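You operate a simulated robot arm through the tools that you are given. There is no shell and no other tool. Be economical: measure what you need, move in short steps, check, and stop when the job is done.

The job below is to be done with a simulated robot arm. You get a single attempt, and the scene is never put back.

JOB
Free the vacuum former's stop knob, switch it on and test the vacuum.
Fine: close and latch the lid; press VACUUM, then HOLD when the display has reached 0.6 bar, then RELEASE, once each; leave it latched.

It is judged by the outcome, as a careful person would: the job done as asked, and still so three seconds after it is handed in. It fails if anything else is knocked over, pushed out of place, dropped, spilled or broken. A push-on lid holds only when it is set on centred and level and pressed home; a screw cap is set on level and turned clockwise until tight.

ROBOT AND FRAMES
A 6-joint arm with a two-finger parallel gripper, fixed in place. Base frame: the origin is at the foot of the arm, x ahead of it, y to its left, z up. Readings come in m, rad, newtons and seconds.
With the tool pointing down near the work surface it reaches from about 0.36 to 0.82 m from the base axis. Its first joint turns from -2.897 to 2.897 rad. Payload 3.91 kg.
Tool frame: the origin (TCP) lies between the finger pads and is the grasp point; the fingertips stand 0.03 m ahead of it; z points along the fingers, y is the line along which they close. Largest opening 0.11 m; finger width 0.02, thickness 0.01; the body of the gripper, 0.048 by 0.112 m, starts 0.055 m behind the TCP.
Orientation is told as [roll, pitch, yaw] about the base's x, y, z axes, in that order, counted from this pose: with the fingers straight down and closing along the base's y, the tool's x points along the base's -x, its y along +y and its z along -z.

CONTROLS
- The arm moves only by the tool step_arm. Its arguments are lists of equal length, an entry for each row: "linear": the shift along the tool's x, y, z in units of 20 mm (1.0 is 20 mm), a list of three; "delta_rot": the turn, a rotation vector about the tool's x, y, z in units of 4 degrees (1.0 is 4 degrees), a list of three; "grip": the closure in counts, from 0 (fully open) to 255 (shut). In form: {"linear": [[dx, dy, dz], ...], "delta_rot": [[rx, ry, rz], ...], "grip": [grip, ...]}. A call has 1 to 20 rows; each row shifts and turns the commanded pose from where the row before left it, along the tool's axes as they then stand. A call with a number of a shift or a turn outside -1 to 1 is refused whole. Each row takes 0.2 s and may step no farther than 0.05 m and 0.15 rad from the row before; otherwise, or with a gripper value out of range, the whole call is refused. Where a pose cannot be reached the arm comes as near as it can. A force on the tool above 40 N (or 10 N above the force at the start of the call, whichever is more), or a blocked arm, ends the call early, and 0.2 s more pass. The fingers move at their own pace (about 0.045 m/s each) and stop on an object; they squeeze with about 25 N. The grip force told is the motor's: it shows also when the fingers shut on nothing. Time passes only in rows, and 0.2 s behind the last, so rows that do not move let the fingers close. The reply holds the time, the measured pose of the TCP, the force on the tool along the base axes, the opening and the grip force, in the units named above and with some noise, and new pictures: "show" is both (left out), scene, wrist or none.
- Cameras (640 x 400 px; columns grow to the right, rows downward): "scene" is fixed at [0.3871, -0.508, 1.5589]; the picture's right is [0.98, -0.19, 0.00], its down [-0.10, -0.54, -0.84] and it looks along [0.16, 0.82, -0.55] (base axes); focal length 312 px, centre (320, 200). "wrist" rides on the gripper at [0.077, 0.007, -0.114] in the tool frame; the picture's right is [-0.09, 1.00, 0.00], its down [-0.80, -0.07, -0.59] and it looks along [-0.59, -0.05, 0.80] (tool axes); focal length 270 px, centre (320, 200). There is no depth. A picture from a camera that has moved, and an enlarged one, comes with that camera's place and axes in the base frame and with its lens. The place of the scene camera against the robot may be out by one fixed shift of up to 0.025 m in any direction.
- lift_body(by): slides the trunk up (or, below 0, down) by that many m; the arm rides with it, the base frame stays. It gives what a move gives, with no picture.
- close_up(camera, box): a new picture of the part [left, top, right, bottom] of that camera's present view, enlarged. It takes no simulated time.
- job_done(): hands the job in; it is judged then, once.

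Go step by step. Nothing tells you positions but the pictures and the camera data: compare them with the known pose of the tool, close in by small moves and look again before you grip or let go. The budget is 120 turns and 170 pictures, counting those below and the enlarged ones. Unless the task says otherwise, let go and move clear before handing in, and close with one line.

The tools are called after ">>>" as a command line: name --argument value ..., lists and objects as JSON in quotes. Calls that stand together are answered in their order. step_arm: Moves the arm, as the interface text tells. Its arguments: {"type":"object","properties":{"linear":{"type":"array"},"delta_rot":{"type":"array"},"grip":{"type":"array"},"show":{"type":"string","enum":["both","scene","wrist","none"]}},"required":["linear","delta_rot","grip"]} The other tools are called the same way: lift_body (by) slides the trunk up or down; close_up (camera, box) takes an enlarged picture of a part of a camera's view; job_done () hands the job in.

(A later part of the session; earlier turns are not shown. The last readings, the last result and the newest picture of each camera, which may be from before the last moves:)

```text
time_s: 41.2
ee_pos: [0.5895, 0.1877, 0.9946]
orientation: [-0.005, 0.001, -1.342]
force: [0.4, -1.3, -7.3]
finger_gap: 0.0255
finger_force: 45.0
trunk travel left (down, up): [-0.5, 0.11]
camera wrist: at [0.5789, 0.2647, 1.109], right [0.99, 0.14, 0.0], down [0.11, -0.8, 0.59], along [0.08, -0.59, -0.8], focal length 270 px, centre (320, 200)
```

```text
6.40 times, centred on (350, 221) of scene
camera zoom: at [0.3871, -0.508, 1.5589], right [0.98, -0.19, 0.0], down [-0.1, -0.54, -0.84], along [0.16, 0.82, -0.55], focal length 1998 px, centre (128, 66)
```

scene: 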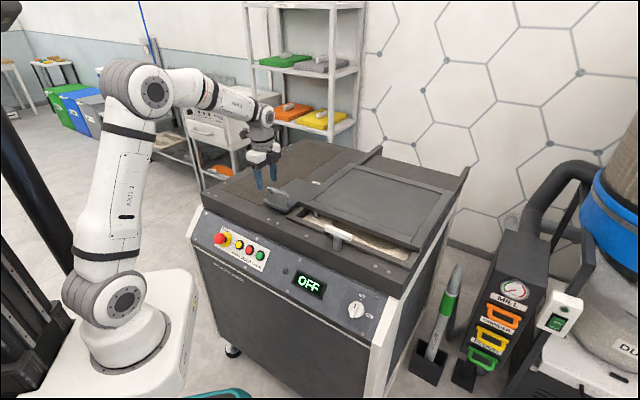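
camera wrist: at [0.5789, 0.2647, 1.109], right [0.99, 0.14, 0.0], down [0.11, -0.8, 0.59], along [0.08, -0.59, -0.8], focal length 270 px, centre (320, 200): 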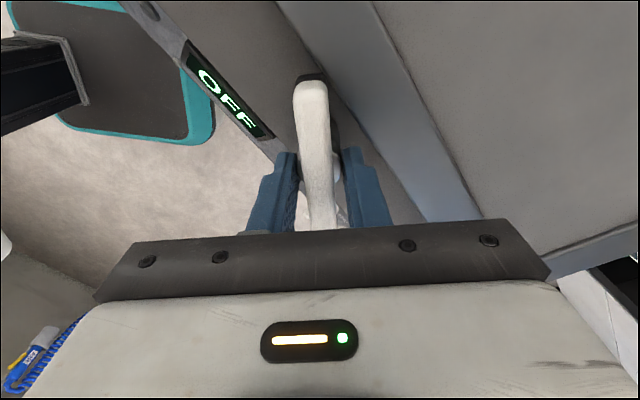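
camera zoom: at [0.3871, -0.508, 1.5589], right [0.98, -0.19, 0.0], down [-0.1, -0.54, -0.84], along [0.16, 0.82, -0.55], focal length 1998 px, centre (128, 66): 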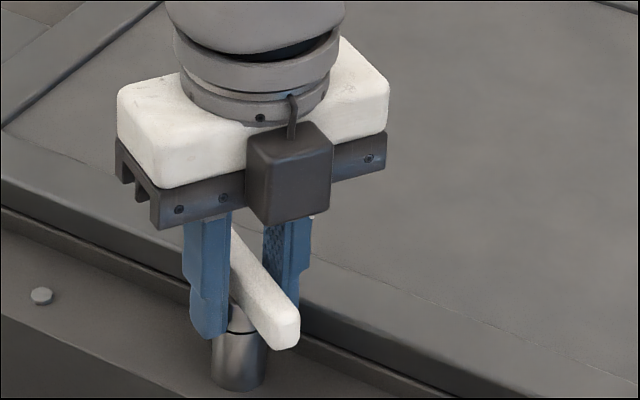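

It turns smoothly, with the foot end swinging over the lid. Continuing for the remaining 58°.

>>> step_arm --linear '[[0, 0, 0], [0, 0, 0], [0, 0, 0], [0, 0, 0], [0, 0, 0], [0, 0, 0], [0, 0, 0], [0, 0, 0], [0, 0, 0], [0, 0, 0], [0, 0, 0], [0, 0, 0], [0, 0, 0], [0, 0, 0], [0, 0, 0]]' --delta_rot '[[0, 0, 1], [0, 0, 1], [0, 0, 1], [0, 0, 1], [0, 0, 1], [0, 0, 1], [0, 0, 1], [0, 0, 1], [0, 0, 1], [0, 0, 1], [0, 0, 1], [0, 0, 1], [0, 0, 1], [0, 0, 1], [0, 0, 0.5]]' --grip '[255, 255, 255, 255, 255, 255, 255, 255, 255, 255, 255, 255, 255, 255, 255]' --show "wrist"

>>> close_up --camera "scene" --box '[300, 190, 400, 252]'

```text
time_s: 44.4
ee_pos: [0.586, 0.1901, 0.9957]
orientation: [-0.001, -0.006, -2.356]
force: [-28.9, 3.2, -23.3]
finger_gap: 0.0255
finger_force: 45.3
trunk travel left (down, up): [-0.5, 0.11]
camera wrist: at [0.6461, 0.239, 1.1088], right [0.64, -0.77, 0.0], down [-0.61, -0.52, 0.6], along [-0.46, -0.38, -0.8], focal length 270 px, centre (320, 200)
```

wrist: 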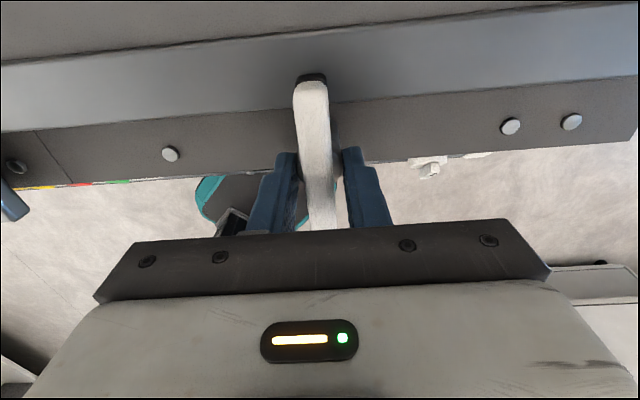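

```text
6.40 times, centred on (350, 221) of scene
camera zoom: at [0.3871, -0.508, 1.5589], right [0.98, -0.19, 0.0], down [-0.1, -0.54, -0.84], along [0.16, 0.82, -0.55], focal length 1998 px, centre (128, 66)
```

zoom: 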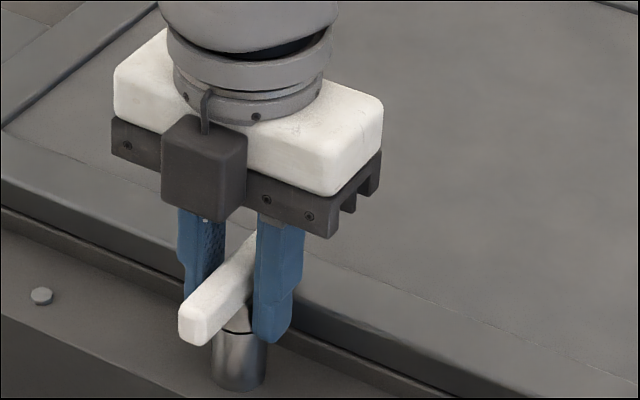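

The latch reached a firm stop at 90° with its foot over the lid frame. I release and rise.

>>> step_arm --linear '[[0, 0, 0], [0, 0, 0], [0, 0, -0.5], [0, 0, -1], [0, 0, -1], [0, 0, -1], [0, 0, -1], [0, 0, -1]]' --delta_rot '[[0, 0, 0], [0, 0, 0], [0, 0, 0], [0, 0, 0], [0, 0, 0], [0, 0, 0], [0, 0, 0], [0, 0, 0]]' --grip '[120, 120, 120, 120, 120, 120, 120, 120]' --show "wrist"

>>> close_up --camera "scene" --box '[300, 190, 400, 252]'

```text
time_s: 46.2
ee_pos: [0.5864, 0.1897, 1.1065]
orientation: [-0.002, -0.001, -2.354]
force: [1.0, 0.3, -0.6]
finger_gap: 0.0582
finger_force: 0.1
trunk travel left (down, up): [-0.5, 0.11]
camera wrist: at [0.6468, 0.2382, 1.2197], right [0.64, -0.77, 0.0], down [-0.61, -0.52, 0.6], along [-0.46, -0.38, -0.8], focal length 270 px, centre (320, 200)
```

wrist: 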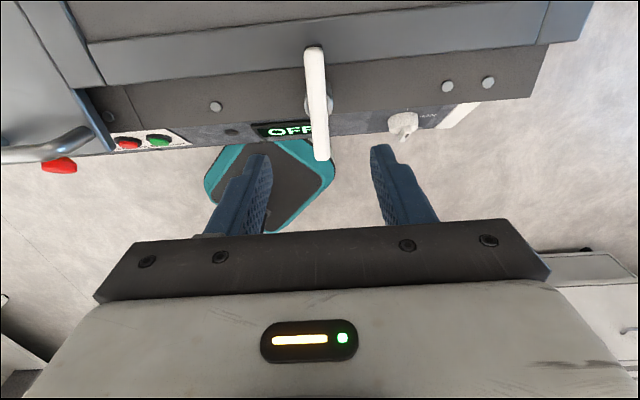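

```text
6.40 times, centred on (350, 221) of scene
camera zoom: at [0.3871, -0.508, 1.5589], right [0.98, -0.19, 0.0], down [-0.1, -0.54, -0.84], along [0.16, 0.82, -0.55], focal length 1998 px, centre (128, 66)
```

zoom: 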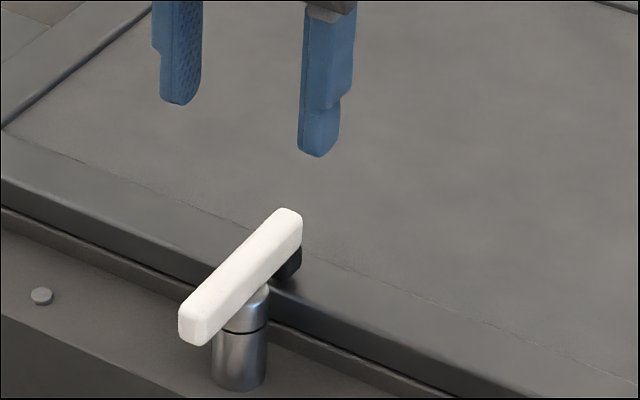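

The latch stays over the lid. Now I turn the wrist back so the camera is on the operator's side for the panel work.

>>> step_arm --linear '[[0, 0, -0.5], [0, 0, -0.5], [0, 0, 0], [0, 0, 0], [0, 0, 0], [0, 0, 0], [0, 0, 0], [0, 0, 0], [0, 0, 0], [0, 0, 0], [0, 0, 0], [0, 0, 0], [0, 0, 0], [0, 0, 0], [0, 0, 0], [0, 0, 0], [0, 0, 0], [0, 0, 0], [0, 0, 0], [0, 0, 0]]' --delta_rot '[[0, 0, -1], [0, 0, -1], [0, 0, -1], [0, 0, -1], [0, 0, -1], [0, 0, -1], [0, 0, -1], [0, 0, -1], [0, 0, -1], [0, 0, -1], [0, 0, -1], [0, 0, -1], [0, 0, -1], [0, 0, -1], [0, 0, -1], [0, 0, -1], [0, 0, -1], [0, 0, -1], [0, 0, -1], [0, 0, -1]]' --grip '[120, 120, 120, 120, 120, 120, 120, 120, 120, 120, 120, 120, 120, 120, 120, 120, 120, 120, 120, 120]' --show "none"

>>> step_arm --linear '[[0, 0, 0], [0, 0, 0], [0, 0, 0], [0, 0, 0], [0, 0, 0], [0, 0, 0], [0, 0, 0], [0, 0, 0], [0, 0, 0], [0, 0, 0], [0, 0, 0], [0, 0, 0], [0, 0, 0], [0, 0, 0], [0, 0, 0], [0, 0, 0], [0, 0, 0], [0, 0, 0], [0, 0, 0], [0, 0, 0]]' --delta_rot '[[0, 0, -1], [0, 0, -1], [0, 0, -1], [0, 0, -1], [0, 0, -1], [0, 0, -1], [0, 0, -1], [0, 0, -1], [0, 0, -1], [0, 0, -1], [0, 0, -1], [0, 0, -1], [0, 0, -1], [0, 0, -1], [0, 0, -1], [0, 0, -1], [0, 0, -1], [0, 0, -1], [0, 0, -1], [0, 0, -1]]' --grip '[120, 120, 120, 120, 120, 120, 120, 120, 120, 120, 120, 120, 120, 120, 120, 120, 120, 120, 120, 120]' --show "none"

>>> step_arm --linear '[[0, 0, 0], [0, 0, 0], [0, 0, 0], [0, 0, 0], [0, 0, 0], [1, 0, 0], [1, 0, 0], [1, 0, 0], [1, 0, 0], [1, 0, 0], [1, 0, 0], [1, 0, 0], [1, 0, 0]]' --delta_rot '[[0, 0, -1], [0, 0, -1], [0, 0, -1], [0, 0, -1], [0, 0, -1], [0, 0, 0], [0, 0, 0], [0, 0, 0], [0, 0, 0], [0, 0, 0], [0, 0, 0], [0, 0, 0], [0, 0, 0]]' --grip '[255, 255, 255, 255, 255, 255, 255, 255, 255, 255, 255, 255, 255]' --show "wrist"

```text
time_s: 50.4
ee_pos: [0.5897, 0.1894, 1.1263]
orientation: [-0.001, 0.0, -0.957]
force: [0.2, -0.3, 0.7]
finger_gap: 0.0582
finger_force: 0.1
trunk travel left (down, up): [-0.5, 0.11]
```

```text
time_s: 54.6
ee_pos: [0.5879, 0.1899, 1.1261]
orientation: [-0.001, -0.001, 0.438]
force: [-0.6, 0.2, -0.1]
finger_gap: 0.0582
finger_force: 0.1
trunk travel left (down, up): [-0.5, 0.11]
```

```text
time_s: 57.4
ee_pos: [0.474, 0.0747, 1.1266]
orientation: [0.001, 0.001, 0.788]
force: [-0.3, 0.8, 0.1]
finger_gap: 0.0001
finger_force: 25.2
trunk travel left (down, up): [-0.5, 0.11]
camera wrist: at [0.4156, 0.0243, 1.2398], right [-0.64, 0.77, 0.0], down [0.62, 0.52, 0.59], along [0.45, 0.38, -0.8], focal length 270 px, centre (320, 200)
```

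wrist: 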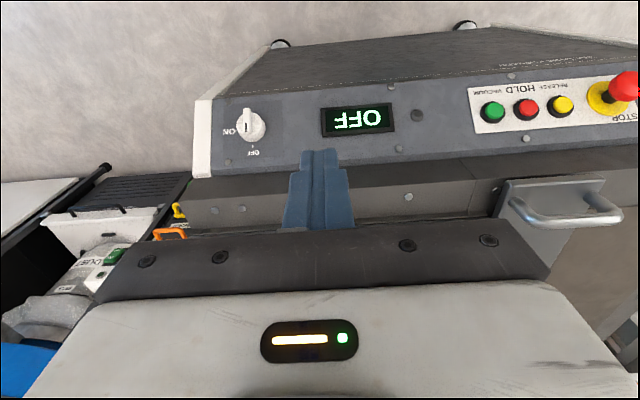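

>>> close_up --camera "wrist" --box '[190, 60, 430, 210]'

>>> close_up --camera "wrist" --box '[440, 50, 640, 175]'

>>> close_up --camera "scene" --box '[190, 205, 390, 330]'

```text
2.67 times, centred on (310, 135) of wrist
camera zoom: at [0.4156, 0.0243, 1.2398], right [-0.64, 0.77, 0.0], down [0.62, 0.52, 0.59], along [0.45, 0.38, -0.8], focal length 721 px, centre (347, 373)
```

zoom: 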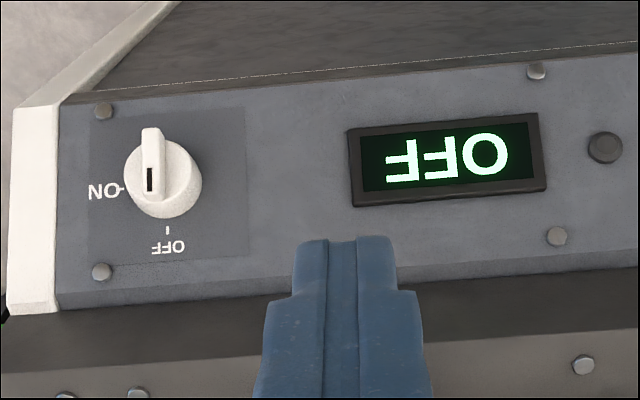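

```text
3.20 times, centred on (540, 112) of wrist
camera zoom: at [0.4156, 0.0243, 1.2398], right [-0.64, 0.77, 0.0], down [0.62, 0.52, 0.59], along [0.45, 0.38, -0.8], focal length 865 px, centre (-384, 480)
```

zoom: 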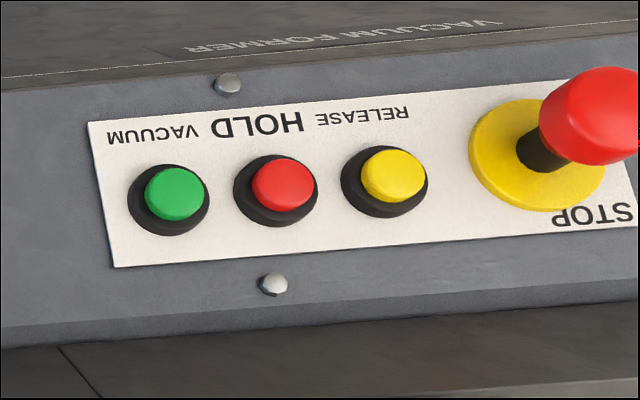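

```text
3.20 times, centred on (290, 268) of scene
camera zoom: at [0.3871, -0.508, 1.5589], right [0.98, -0.19, 0.0], down [-0.1, -0.54, -0.84], along [0.16, 0.82, -0.55], focal length 999 px, centre (416, -16)
```

zoom: 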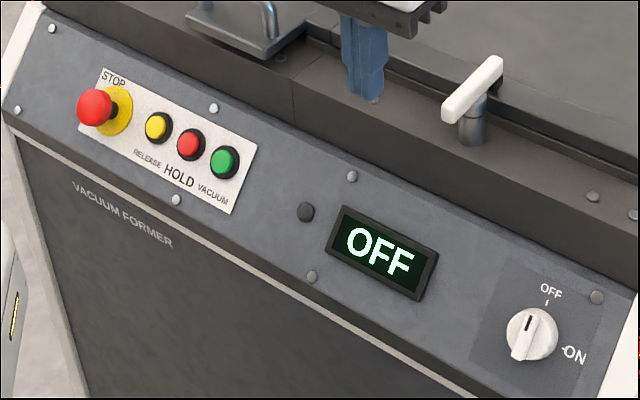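

The panel slopes back by roughly 33°. To measure it well I take a second wrist view 200 mm to the left, at the same orientation.

>>> step_arm --linear '[[0, 1, 0], [0, 1, 0], [0, 1, 0], [0, 1, 0], [0, 1, 0], [0, 1, 0], [0, 1, 0], [0, 1, 0], [0, 1, 0], [0, 1, 0]]' --delta_rot '[[0, 0, 0], [0, 0, 0], [0, 0, 0], [0, 0, 0], [0, 0, 0], [0, 0, 0], [0, 0, 0], [0, 0, 0], [0, 0, 0], [0, 0, 0]]' --grip '[255, 255, 255, 255, 255, 255, 255, 255, 255, 255]' --show "wrist"

>>> close_up --camera "wrist" --box '[70, 60, 310, 210]'

>>> close_up --camera "wrist" --box '[320, 50, 520, 175]'

```text
time_s: 59.6
ee_pos: [0.334, 0.2178, 1.1265]
orientation: [-0.002, 0.0, 0.787]
force: [0.1, -0.4, 0.4]
finger_gap: 0.0
finger_force: 25.2
trunk travel left (down, up): [-0.5, 0.11]
camera wrist: at [0.2749, 0.167, 1.2403], right [-0.64, 0.77, 0.0], down [0.62, 0.52, 0.59], along [0.45, 0.38, -0.8], focal length 270 px, centre (320, 200)
```

wrist: 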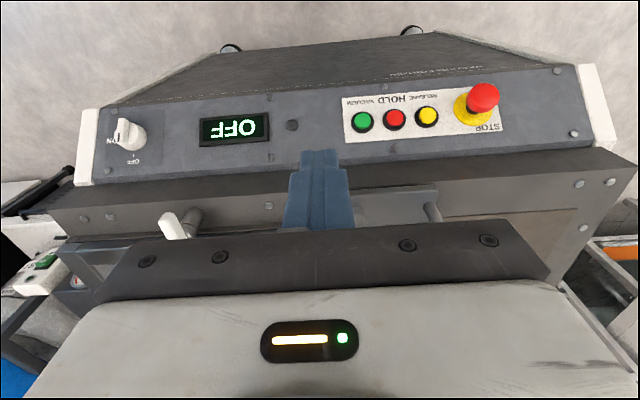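

```text
2.67 times, centred on (190, 135) of wrist
camera zoom: at [0.2749, 0.167, 1.2403], right [-0.64, 0.77, 0.0], down [0.62, 0.52, 0.59], along [0.45, 0.38, -0.8], focal length 721 px, centre (667, 373)
```

zoom: 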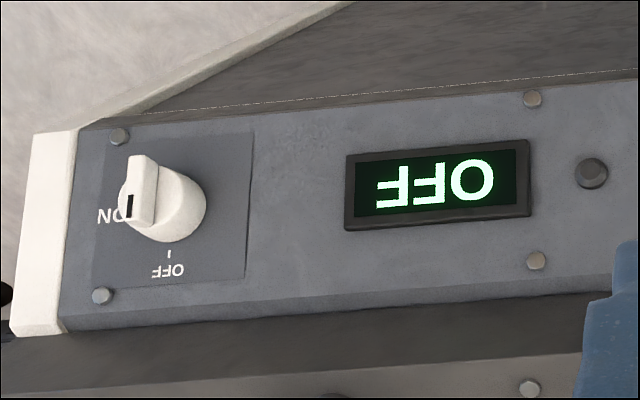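

```text
3.20 times, centred on (420, 112) of wrist
camera zoom: at [0.2749, 0.167, 1.2403], right [-0.64, 0.77, 0.0], down [0.62, 0.52, 0.59], along [0.45, 0.38, -0.8], focal length 865 px, centre (0, 480)
```

zoom: 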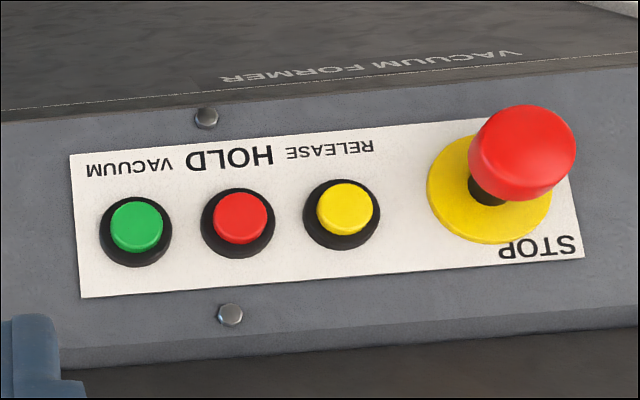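

Two-view measurement: the panel is tilted 48°, buttons 50 mm apart, all on its mid-line, with the stop knob at the left end and the switch at the right. I tilt the tool square to the panel and shift toward the stop knob.

>>> step_arm --linear '[[0, 1, 0], [0, 1, 0], [0, 1, 0], [0, 1, 0], [0, 1, 0], [0, 1, 0], [0, 1, 0], [0, 1, 0], [0, 1, 0], [0, 1, 0], [0, 1, 0], [0, 0.6, 0]]' --delta_rot '[[0, -1, 0], [0, -1, 0], [0, -1, 0], [0, -1, 0], [0, -1, 0], [0, -1, 0], [0, -1, 0], [0, -1, 0], [0, -1, 0], [0, -1, 0], [0, -1, 0], [0, -1, 0]]' --grip '[80, 80, 80, 80, 80, 80, 80, 80, 80, 80, 80, 80]' --show "none"

>>> step_arm --linear '[[1, 0, 0], [1, 0, 0], [1, 0, 0], [1, 0, 0], [1, 0, 0], [1, 0, 0], [1, 0, 0]]' --delta_rot '[[0, 0, 0], [0, 0, 0], [0, 0, 0], [0, 0, 0], [0, 0, 0], [0, 0, 0], [0, 0, 0]]' --grip '[80, 80, 80, 80, 80, 80, 80]'

```text
time_s: 62.2
ee_pos: [0.1699, 0.3801, 1.1278]
orientation: [0.0, -0.839, 0.786]
force: [0.4, -0.5, -0.5]
finger_gap: 0.0754
finger_force: 0.1
trunk travel left (down, up): [-0.5, 0.11]
```

```text
time_s: 63.8
ee_pos: [0.0925, 0.3694, 1.0502]
orientation: [-0.001, -0.837, 0.785]
force: [-0.7, 1.0, 0.5]
finger_gap: 0.0755
finger_force: 0.1
out of reach, approached as far as the arm can: row 3, 4, 5, 6, 7
trunk travel left (down, up): [-0.5, 0.11]
camera wrist: at [-0.0082, 0.2767, 1.0692], right [-0.66, 0.75, 0.06], down [0.12, 0.02, 0.99], along [0.74, 0.67, -0.1], focal length 270 px, centre (320, 200)
```

scene: 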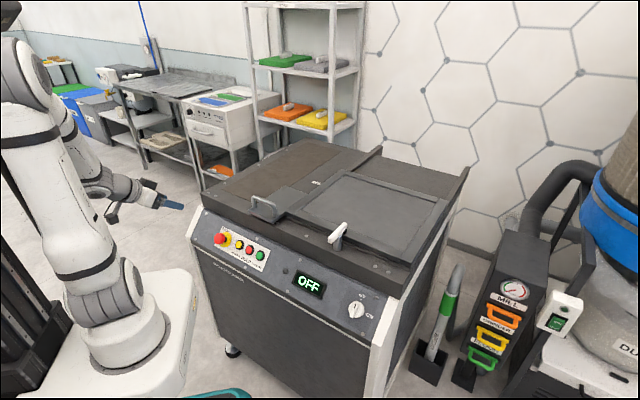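
wrist: 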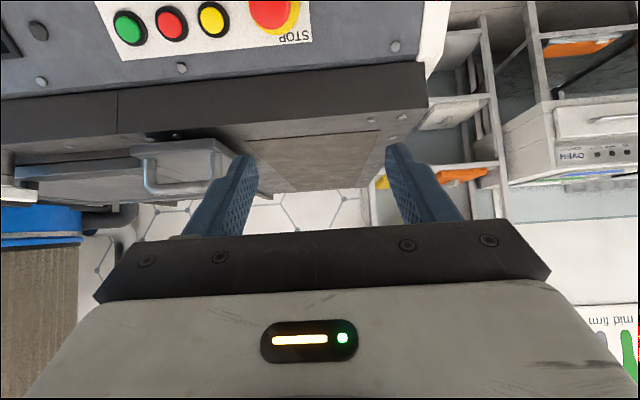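

The arm is too folded here; moving forward along the fingers should ease it. I try going forward first.

>>> step_arm --linear '[[0, -0.6, 1], [0, -0.6, 1], [0, -0.6, 1], [0, -0.6, 1]]' --delta_rot '[[0, 0, 0], [0, 0, 0], [0, 0, 0], [0, 0, 0]]' --grip '[80, 80, 80, 80]' --show "none"

```text
time_s: 64.8
ee_pos: [0.1673, 0.3947, 1.0019]
orientation: [0.001, -0.834, 0.785]
force: [0.3, 0.2, 0.3]
finger_gap: 0.0755
finger_force: 0.1
out of reach, approached as far as the arm can: row 1, 2, 3
trunk travel left (down, up): [-0.5, 0.11]
```

Reachable here. Lowering the trunk brings the tool straight down without changing the joints, so I use that for height.

>>> lift_body --by -0.09

>>> step_arm --linear '[[0, 0, 0]]' --delta_rot '[[0, 0, 0]]' --grip '[80]'

```text
time_s: 66.1
ee_pos: [0.1678, 0.3957, 0.9128]
orientation: [0.0, -0.836, 0.785]
force: [0.4, 0.1, -0.4]
finger_gap: 0.0756
finger_force: 0.0
trunk travel left (down, up): [-0.41, 0.2]
```

```text
time_s: 66.5
ee_pos: [0.1667, 0.3935, 0.9131]
orientation: [0.0, -0.836, 0.782]
force: [-0.6, 0.5, -0.3]
finger_gap: 0.0754
finger_force: 0.1
trunk travel left (down, up): [-0.41, 0.2]
camera wrist: at [0.0662, 0.3019, 0.932], right [-0.66, 0.75, 0.06], down [0.12, 0.02, 0.99], along [0.74, 0.67, -0.1], focal length 270 px, centre (320, 200)
```

scene: 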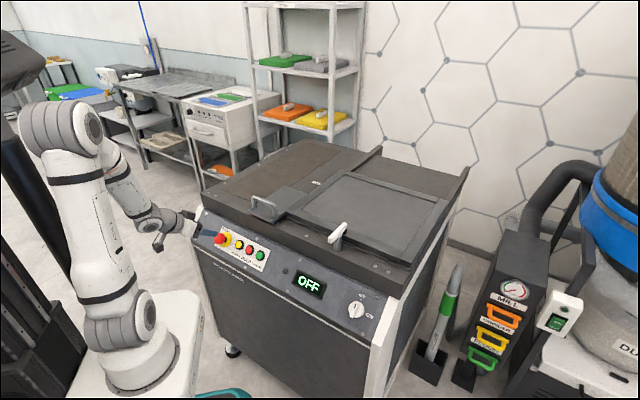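
wrist: 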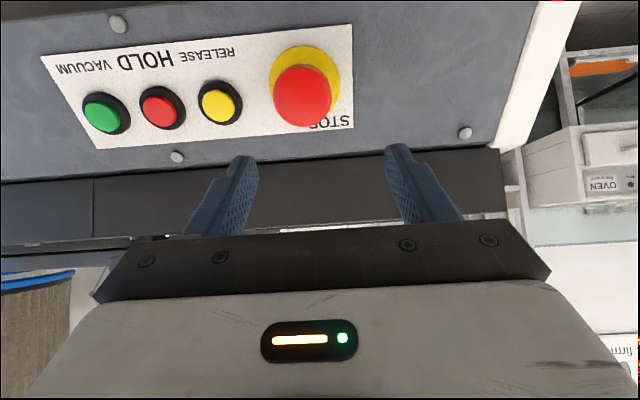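

The measured knob position agrees with the picture within a few pixels. I align and go forward 30 mm.

>>> step_arm --linear '[[0, -0.55, 0.5], [0.5, 0, 0.5], [0.6, 0, 0.5]]' --delta_rot '[[0, 0, 0], [0, 0, 0], [0, 0, 0]]' --grip '[80, 80, 80]' --show "wrist"

>>> close_up --camera "wrist" --box '[220, 50, 420, 175]'

```text
time_s: 67.3
ee_pos: [0.1804, 0.3991, 0.8784]
orientation: [-0.002, -0.833, 0.787]
force: [-0.2, 0.5, -0.4]
finger_gap: 0.0755
finger_force: 0.1
out of reach, approached as far as the arm can: row 1, 3
trunk travel left (down, up): [-0.41, 0.2]
camera wrist: at [0.0798, 0.3073, 0.8965], right [-0.66, 0.75, 0.06], down [0.12, 0.02, 0.99], along [0.74, 0.66, -0.1], focal length 270 px, centre (320, 200)
```

wrist: 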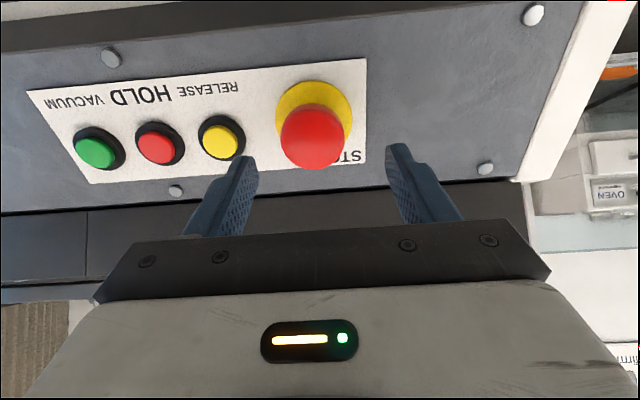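

```text
3.20 times, centred on (320, 112) of wrist
camera zoom: at [0.0798, 0.3073, 0.8965], right [-0.66, 0.75, 0.06], down [0.12, 0.02, 0.99], along [0.74, 0.66, -0.1], focal length 865 px, centre (320, 480)
```

zoom: 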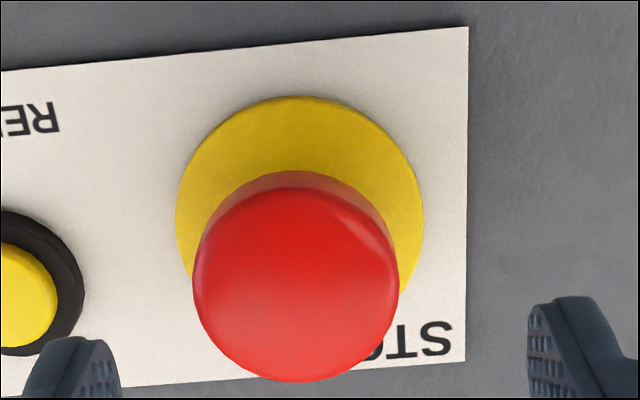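

>>> step_arm --linear '[[0.1, -0.3, 0.6], [0.1, 0, 0.6], [0.1, 0, 0.55]]' --delta_rot '[[0, 0, 0], [0, 0, 0], [0, 0, 0]]' --grip '[80, 80, 80]' --show "wrist"

>>> close_up --camera "scene" --box '[160, 200, 290, 281]'

```text
time_s: 68.1
ee_pos: [0.199, 0.4125, 0.8508]
orientation: [0.0, -0.838, 0.785]
force: [0.3, 0.3, 0.3]
finger_gap: 0.0754
finger_force: 0.0
trunk travel left (down, up): [-0.41, 0.2]
camera wrist: at [0.0987, 0.3196, 0.8689], right [-0.66, 0.75, 0.06], down [0.12, 0.02, 0.99], along [0.74, 0.67, -0.1], focal length 270 px, centre (320, 200)
```

wrist: 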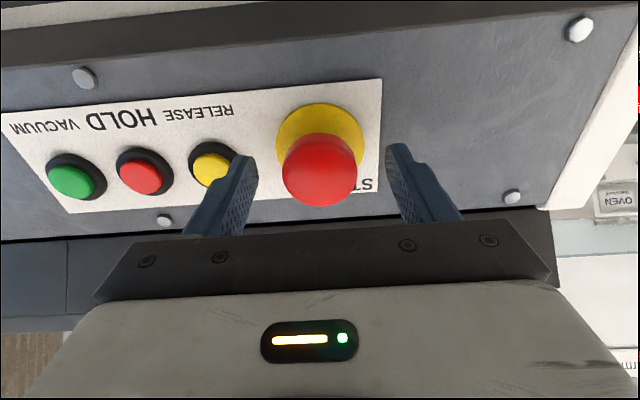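

```text
4.92 times, centred on (225, 240) of scene
camera zoom: at [0.3871, -0.508, 1.5589], right [0.98, -0.19, 0.0], down [-0.1, -0.54, -0.84], along [0.16, 0.82, -0.55], focal length 1537 px, centre (788, 1)
```

zoom: 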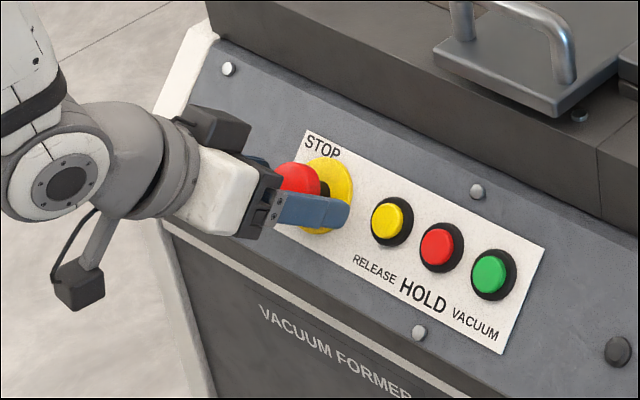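

The knob is between the fingers. I close and twist clockwise by 48°.

>>> step_arm --linear '[[0, 0, 0], [0, 0, 0], [0, 0, 0], [0, 0, 0], [0, 0, 0], [0, 0, 0], [0, 0, 0], [0, 0, 0], [0, 0, 0], [0, 0, 0], [0, 0, 0], [0, 0, 0], [0, 0, 0], [0, 0, 0], [0, 0, 0]]' --delta_rot '[[0, 0, 0], [0, 0, 0], [0, 0, 0], [0, 0, 1], [0, 0, 1], [0, 0, 1], [0, 0, 1], [0, 0, 1], [0, 0, 1], [0, 0, 1], [0, 0, 1], [0, 0, 1], [0, 0, 1], [0, 0, 1], [0, 0, 1]]' --grip '[255, 255, 255, 255, 255, 255, 255, 255, 255, 255, 255, 255, 255, 255, 255]' --show "wrist"

>>> close_up --camera "scene" --box '[160, 200, 290, 281]'

```text
time_s: 69.4
ee_pos: [0.2005, 0.4108, 0.8516]
orientation: [0.143, -0.803, 0.568]
force: [7.8, 6.9, -18.5]
finger_gap: 0.0411
finger_force: 45.2
out of reach, approached as far as the arm can: row 5, 6
trunk travel left (down, up): [-0.41, 0.2]
stopped in row 6: the force on the tool passed its limit (the readings are from after the stop); the commanded pose is now the measured one
camera wrist: at [0.0908, 0.3304, 0.8755], right [-0.56, 0.81, 0.16], down [0.2, -0.06, 0.98], along [0.8, 0.58, -0.13], focal length 270 px, centre (320, 200)
```

wrist: 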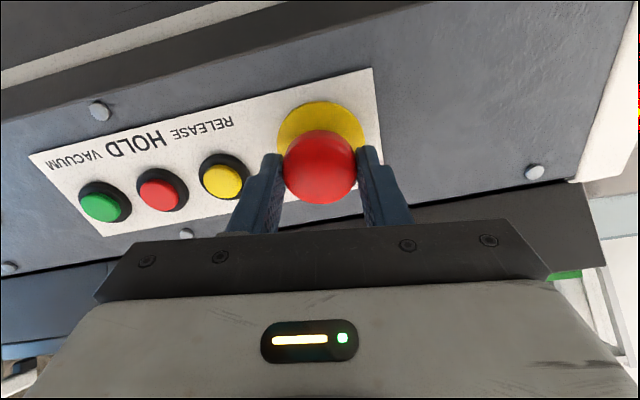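

```text
4.92 times, centred on (225, 240) of scene
camera zoom: at [0.3871, -0.508, 1.5589], right [0.98, -0.19, 0.0], down [-0.1, -0.54, -0.84], along [0.16, 0.82, -0.55], focal length 1537 px, centre (788, 1)
```

zoom: 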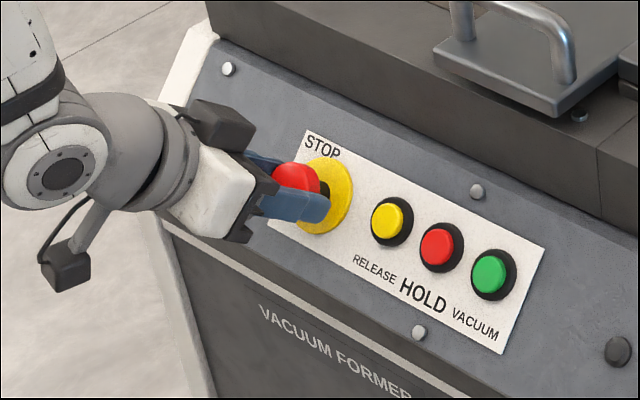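

The arm hits its folding limit partway through the twist. I open, back off, and raise the arm so the trunk can be lowered to get more room.

>>> step_arm --linear '[[0, 0, 0], [0, 0, 0], [0, 0, 0], [0, 0, -0.7], [0, 0, -0.7], [0, 0, -0.7]]' --delta_rot '[[0, 0, 0], [0, 0, 0], [0, 0, 0], [0, 0, -1], [0, 0, -1], [0, 0, -0.9]]' --grip '[80, 80, 80, 80, 80, 80]' --show "none"

>>> step_arm --linear '[[-0.75, 0, -0.3], [-0.75, 0, -0.3], [-0.75, 0, -0.3], [-0.75, 0, -0.5], [-0.75, 0, -0.5], [-0.75, 0, -0.6], [-0.75, 0, -0.67], [-0.75, 0, -0.67]]' --delta_rot '[[0, 0, 0], [0, 0, 0], [0, 0, 0], [0, 0, 0], [0, 0, 0], [0, 0, 0], [0, 0, 0], [0, 0, 0]]' --grip '[80, 80, 80, 80, 80, 80, 80, 80]'

```text
time_s: 70.8
ee_pos: [0.1744, 0.394, 0.8835]
orientation: [-0.071, -0.81, 0.861]
force: [-0.1, 0.1, -0.3]
finger_gap: 0.0753
finger_force: 0.0
out of reach, approached as far as the arm can: row 6
trunk travel left (down, up): [-0.41, 0.2]
```

```text
time_s: 72.6
ee_pos: [0.1891, 0.4179, 1.0245]
orientation: [-0.066, -0.814, 0.86]
force: [0.3, -0.6, -0.6]
finger_gap: 0.0757
finger_force: 0.0
trunk travel left (down, up): [-0.41, 0.2]
camera wrist: at [0.0897, 0.3235, 1.045], right [-0.68, 0.73, 0.02], down [0.1, 0.07, 0.99], along [0.72, 0.68, -0.12], focal length 270 px, centre (320, 200)
```

scene: 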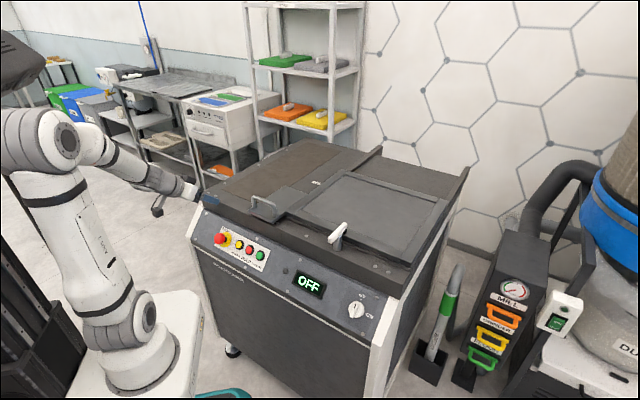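
wrist: 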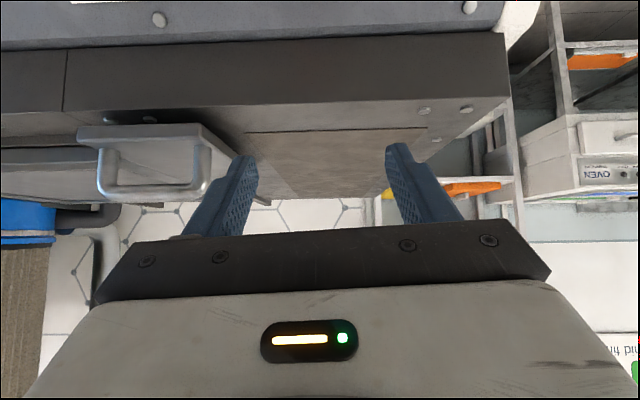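

>>> step_arm --linear '[[-0.61, 0, -0.82], [-0.61, 0, -0.82], [-0.61, 0, -0.82], [-0.61, 0, -0.82], [-0.61, 0, -0.82], [-0.7, 0, -0.7], [-0.7, 0, -0.7]]' --delta_rot '[[0, 0, 0.7], [0, 0, 0.7], [0, 0, 0], [0, 0, 0], [0, 0, 0], [0, 0, 0], [0, 0, 0]]' --grip '[80, 80, 80, 80, 80, 80, 80]' --show "none"

>>> lift_body --by -0.22

>>> step_arm --linear '[[0, 0, 0]]' --delta_rot '[[0, 0, 0]]' --grip '[80]'

```text
time_s: 74.2
ee_pos: [0.1773, 0.4033, 1.1632]
orientation: [0.038, -0.814, 0.717]
force: [-0.2, -1.0, 0.0]
finger_gap: 0.0756
finger_force: 0.0
trunk travel left (down, up): [-0.41, 0.2]
```

```text
time_s: 76.5
ee_pos: [0.1761, 0.405, 0.9434]
orientation: [0.036, -0.815, 0.719]
force: [0.9, -0.2, -0.3]
finger_gap: 0.0757
finger_force: 0.2
trunk travel left (down, up): [-0.19, 0.42]
```

```text
time_s: 76.9
ee_pos: [0.1775, 0.4039, 0.9436]
orientation: [0.036, -0.815, 0.718]
force: [0.5, -0.2, -0.3]
finger_gap: 0.0756
finger_force: 0.0
trunk travel left (down, up): [-0.19, 0.42]
camera wrist: at [0.0732, 0.3156, 0.9655], right [-0.63, 0.77, 0.09], down [0.15, 0.01, 0.99], along [0.76, 0.63, -0.12], focal length 270 px, centre (320, 200)
```

scene: 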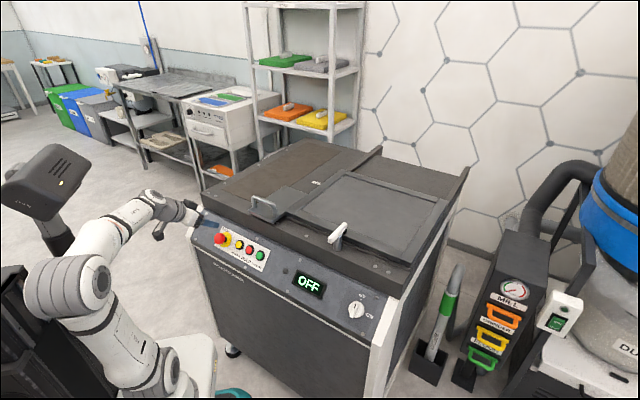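
wrist: 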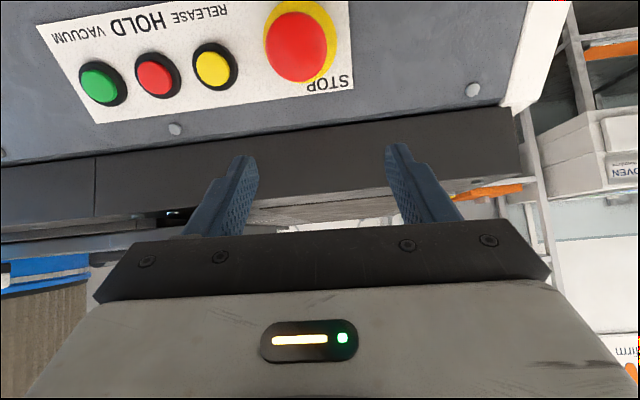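

The arm now has room. I correct orientation and align in front of the knob again.

>>> step_arm --linear '[[0.92, -0.18, 0.65], [0.92, -0.18, 0.65], [0.92, -0.18, 0.65]]' --delta_rot '[[-0.06, -0.11, -0.22], [-0.06, -0.11, -0.22], [-0.06, -0.11, -0.21]]' --grip '[80, 80, 80]' --show "wrist"

```text
time_s: 77.7
ee_pos: [0.1788, 0.3918, 0.8778]
orientation: [0.0, -0.838, 0.783]
force: [-0.1, -0.4, 0.1]
finger_gap: 0.0756
finger_force: 0.1
trunk travel left (down, up): [-0.19, 0.42]
camera wrist: at [0.0765, 0.2988, 0.8959], right [-0.66, 0.75, 0.07], down [0.12, 0.02, 0.99], along [0.74, 0.66, -0.1], focal length 270 px, centre (320, 200)
```

wrist: 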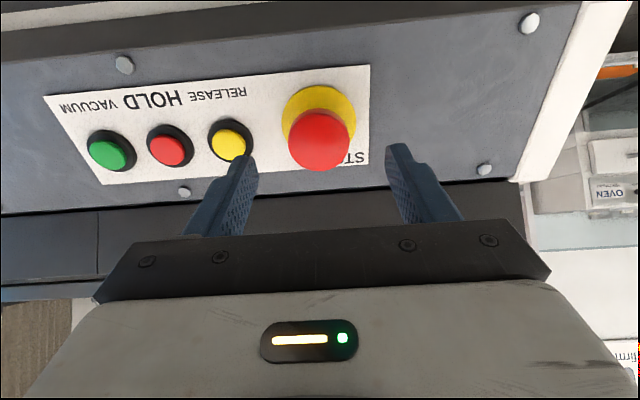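

Centred. Forward 39 mm, close, and twist clockwise.

>>> step_arm --linear '[[0, 0, 0.7], [0, 0, 0.7], [0, 0, 0.55], [0, 0, 0], [0, 0, 0], [0, 0, 0], [0, 0, 0], [0, 0, 0], [0, 0, 0], [0, 0, 0], [0, 0, 0], [0, 0, 0], [0, 0, 0], [0, 0, 0], [0, 0, 0], [0, 0, 0], [0, 0, 0]]' --delta_rot '[[0, 0, 0], [0, 0, 0], [0, 0, 0], [0, 0, 0], [0, 0, 0], [0, 0, 0], [0, 0, 0], [0, 0, 1], [0, 0, 1], [0, 0, 1], [0, 0, 1], [0, 0, 1], [0, 0, 1], [0, 0, 1], [0, 0, 1], [0, 0, 1], [0, 0, 1]]' --grip '[80, 80, 80, 255, 255, 255, 255, 255, 255, 255, 255, 255, 255, 255, 255, 255, 255]' --show "wrist"

>>> close_up --camera "scene" --box '[160, 200, 290, 281]'

```text
time_s: 81.3
ee_pos: [0.1973, 0.4118, 0.8515]
orientation: [0.623, -0.605, -0.116]
force: [6.2, -0.7, 12.5]
finger_gap: 0.0408
finger_force: 45.2
trunk travel left (down, up): [-0.19, 0.42]
camera wrist: at [0.0732, 0.3633, 0.886], right [-0.16, 0.83, 0.53], down [0.36, -0.45, 0.82], along [0.92, 0.32, -0.23], focal length 270 px, centre (320, 200)
```

wrist: 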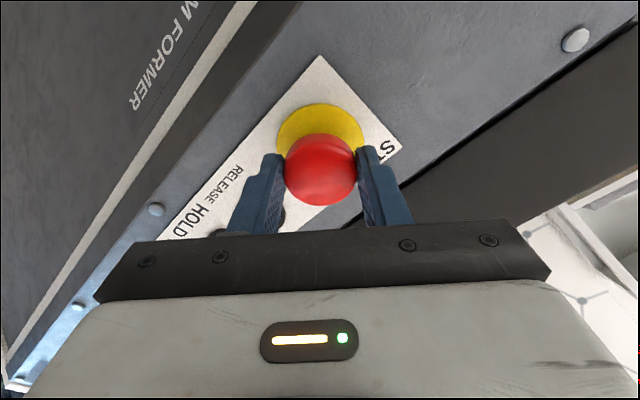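

```text
4.92 times, centred on (225, 240) of scene
camera zoom: at [0.3871, -0.508, 1.5589], right [0.98, -0.19, 0.0], down [-0.1, -0.54, -0.84], along [0.16, 0.82, -0.55], focal length 1537 px, centre (788, 1)
```

zoom: 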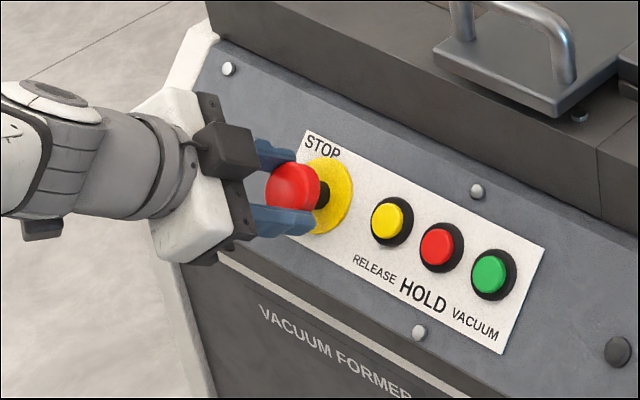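

>>> step_arm --linear '[[0, 0, 0], [0, 0, 0], [0, 0, 0], [0, 0, 0], [0, 0, 0]]' --delta_rot '[[0, 0, 1], [0, 0, 1], [0, 0, 1], [0, 0, 1], [0, 0, 1]]' --grip '[255, 255, 255, 255, 255]' --show "none"

>>> close_up --camera "scene" --box '[160, 200, 290, 281]'

```text
time_s: 82.5
ee_pos: [0.1972, 0.4118, 0.8513]
orientation: [0.77, -0.379, -0.418]
force: [-7.4, 12.3, 10.8]
finger_gap: 0.0405
finger_force: 45.3
trunk travel left (down, up): [-0.19, 0.42]
```

```text
4.92 times, centred on (225, 240) of scene
camera zoom: at [0.3871, -0.508, 1.5589], right [0.98, -0.19, 0.0], down [-0.1, -0.54, -0.84], along [0.16, 0.82, -0.55], focal length 1537 px, centre (788, 1)
```

zoom: 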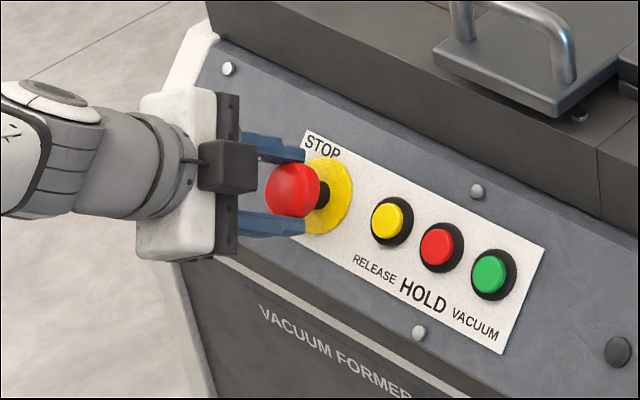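

I release and check whether the knob has popped out.

>>> step_arm --linear '[[0, 0, 0], [0, 0, 0], [0, 0, 0], [0, 0, -0.8], [0, 0, -0.8], [0, 0, -0.8]]' --delta_rot '[[0, 0, 0], [0, 0, 0], [0, 0, 0], [0, 0, 0], [0, 0, 0], [0, 0, 0]]' --grip '[80, 80, 80, 80, 80, 80]' --show "none"

>>> close_up --camera "scene" --box '[190, 210, 290, 272]'

```text
time_s: 83.9
ee_pos: [0.173, 0.3854, 0.8829]
orientation: [0.766, -0.381, -0.418]
force: [0.1, 0.0, -0.4]
finger_gap: 0.0755
finger_force: 0.1
trunk travel left (down, up): [-0.19, 0.42]
```

```text
6.40 times, centred on (240, 241) of scene
camera zoom: at [0.3871, -0.508, 1.5589], right [0.98, -0.19, 0.0], down [-0.1, -0.54, -0.84], along [0.16, 0.82, -0.55], focal length 1998 px, centre (832, -62)
```

zoom: 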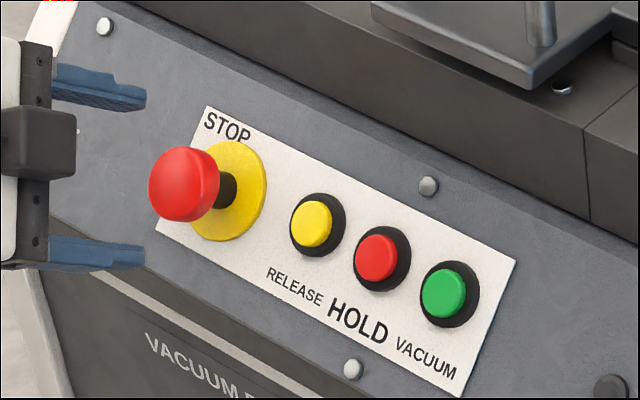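

The knob has popped out by about 5 mm: it is free. I turn the hand back and travel along the panel to the rotary switch.

>>> step_arm --linear '[[0, 0, -0.3], [0, 0, -0.3], [0, 0, -0.3], [0, 0, 0], [0, 0, 0], [0, 0, 0], [0, 0, 0], [0, 0, 0], [0, 0, 0], [0, 0, 0], [0, 0, 0], [0, 0, 0], [0, 0, 0], [0, 0, 0], [0, 0, 0]]' --delta_rot '[[0, 0, -1], [0, 0, -1], [0, 0, -1], [0, 0, -1], [0, 0, -1], [0, 0, -1], [0, 0, -1], [0, 0, -1], [0, 0, -1], [0, 0, -1], [0, 0, -1], [0, 0, -1], [0, 0, -1], [0, 0, -1], [0, 0, -1]]' --grip '[120, 120, 120, 120, 120, 120, 120, 120, 120, 120, 120, 120, 120, 120, 120]' --show "none"

>>> step_arm --linear '[[0, -1, 0], [0, -1, 0], [0, -1, 0], [0, -1, 0], [0, -1, 0], [0, -1, 0], [0, -1, 0], [0, -1, 0], [0, -1, 0], [0, -1, 0], [0, -1, 0], [0, -1, 0], [0, -1, 0], [0, -1, 0], [0, -1, 0], [0, -1, 0], [0, -1, 0], [0, -1, 0], [0, -1, 0], [0, -1, 0]]' --delta_rot '[[0, 0, 0], [0, 0, 0], [0, 0, 0], [0, 0, 0], [0, 0, 0], [0, 0, 0], [0, 0, 0], [0, 0, 0], [0, 0, 0], [0, 0, 0], [0, 0, 0], [0, 0, 0], [0, 0, 0], [0, 0, 0], [0, 0, 0], [0, 0, 0], [0, 0, 0], [0, 0, 0], [0, 0, 0], [0, 0, 0]]' --grip '[120, 120, 120, 120, 120, 120, 120, 120, 120, 120, 120, 120, 120, 120, 120, 120, 120, 120, 120, 120]'

```text
time_s: 87.1
ee_pos: [0.1636, 0.3776, 0.8955]
orientation: [-0.001, -0.839, 0.784]
force: [-0.2, -0.4, 0.0]
finger_gap: 0.058
finger_force: 0.1
trunk travel left (down, up): [-0.19, 0.42]
```

```text
time_s: 89.9
ee_pos: [0.2973, 0.2458, 0.9036]
orientation: [-0.01, -0.866, 0.99]
force: [0.8, 0.0, 0.2]
finger_gap: 0.0581
finger_force: 0.1
trunk travel left (down, up): [-0.19, 0.42]
stopped in row 14: the arm was blocked; the commanded pose is now the measured one
camera wrist: at [0.2149, 0.1352, 0.918], right [-0.8, 0.6, 0.06], down [0.09, 0.02, 1.0], along [0.6, 0.8, -0.07], focal length 270 px, centre (320, 200)
```

scene: 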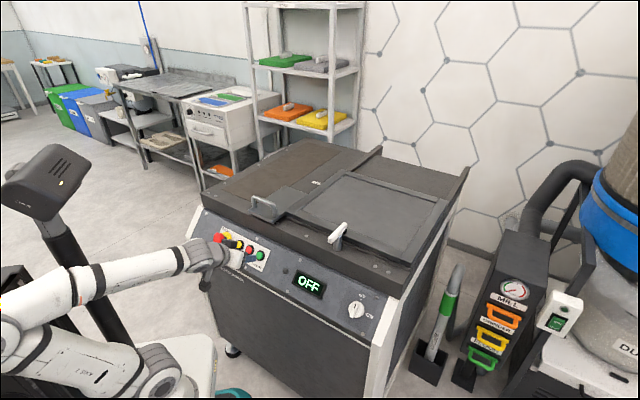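
wrist: 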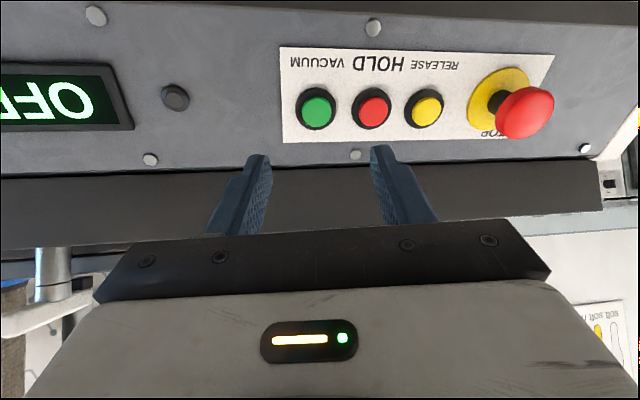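

The arm got jammed because the wrist passes too near its base axis. I turn the tool back toward vertical to free it.

>>> step_arm --linear '[[0, 0, 0], [0, 0, 0], [0, 0, 0], [0, 0, 0], [0, 0, 0], [0, 0, 0]]' --delta_rot '[[0, 1, 0], [0, 1, 0], [0, 1, 0], [0, 1, 0], [0, 1, 0], [0, 1, 0]]' --grip '[120, 120, 120, 120, 120, 120]' --show "scene"

```text
time_s: 91.3
ee_pos: [0.2975, 0.2459, 0.9044]
orientation: [-0.009, -0.444, 0.982]
force: [-0.5, -0.8, 0.3]
finger_gap: 0.0581
finger_force: 0.0
trunk travel left (down, up): [-0.19, 0.42]
```

scene: 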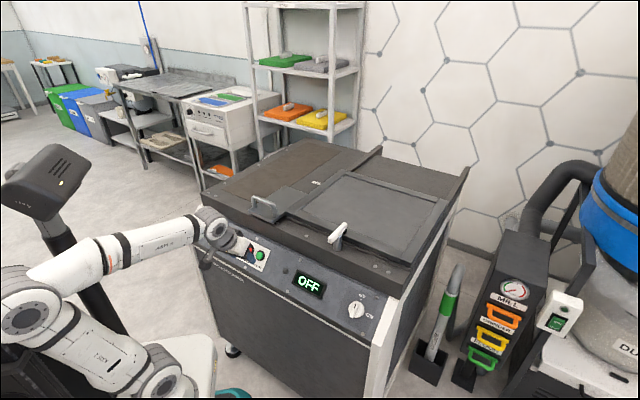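

>>> step_arm --linear '[[0, 0, 0], [0, 0, 0], [0, 0, 0], [0, 0, 0], [0, 0, 0], [0, 0, 0], [0, 0, 0], [0, 0, 0], [0, 0, 0]]' --delta_rot '[[0, 1, 0], [0, 1, 0], [0, 1, 0], [0, 1, 0], [0, 1, 0], [0, 1, 0], [0, 0.3, 0.9], [0, 0, 1], [0, 0, 0.9]]' --grip '[120, 120, 120, 120, 120, 120, 120, 120, 120]' --show "none"

>>> lift_body --by 0.15

>>> step_arm --linear '[[0, -1, 0], [0, -1, 0], [0, -1, 0], [0, -1, 0], [0, -1, 0], [0, -1, 0], [0, -1, 0], [0, -1, 0], [0, -1, 0], [0, -1, 0], [0, -1, 0], [0, -1, 0], [0, -1, 0], [0, -1, 0], [0, -1, 0]]' --delta_rot '[[0, 0, 0], [0, 0, 0], [0, 0, 0], [0, 0, 0], [0, 0, 0], [0, 0, 0], [0, 0, 0], [0, 0, 0], [0, 0, 0], [0, 0, 0], [0, 0, 0], [0, 0, 0], [0, 0, 0], [0, 0, 0], [0, 0, 0]]' --grip '[120, 120, 120, 120, 120, 120, 120, 120, 120, 120, 120, 120, 120, 120, 120]'

```text
time_s: 93.3
ee_pos: [0.2973, 0.2443, 0.9025]
orientation: [-0.005, -0.009, 0.78]
force: [0.0, 0.6, 0.3]
finger_gap: 0.0582
finger_force: 0.0
trunk travel left (down, up): [-0.19, 0.42]
```

```text
time_s: 95.1
ee_pos: [0.2982, 0.2447, 1.0537]
orientation: [-0.006, -0.009, 0.782]
force: [-0.5, -0.6, 0.5]
finger_gap: 0.0584
finger_force: 0.0
trunk travel left (down, up): [-0.34, 0.27]
```

```text
time_s: 98.3
ee_pos: [0.5089, 0.0328, 1.0526]
orientation: [-0.005, -0.009, 0.782]
force: [-0.3, -0.2, -0.1]
finger_gap: 0.0583
finger_force: 0.1
trunk travel left (down, up): [-0.34, 0.27]
camera wrist: at [0.4496, -0.0182, 1.1674], right [-0.64, 0.77, 0.0], down [0.61, 0.51, 0.6], along [0.46, 0.38, -0.8], focal length 270 px, centre (320, 200)
```

scene: 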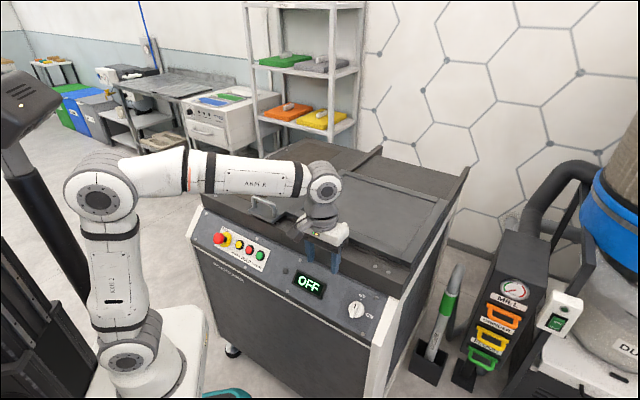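
wrist: 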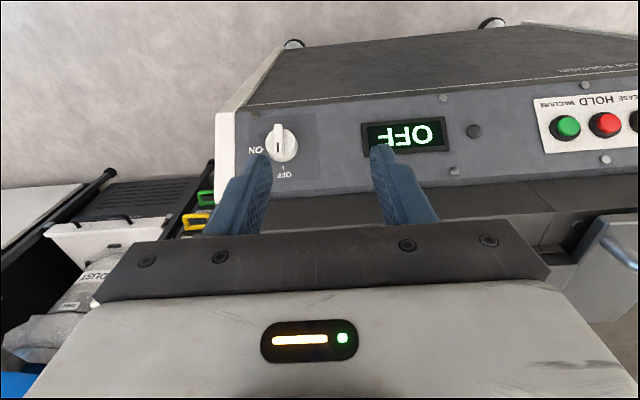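

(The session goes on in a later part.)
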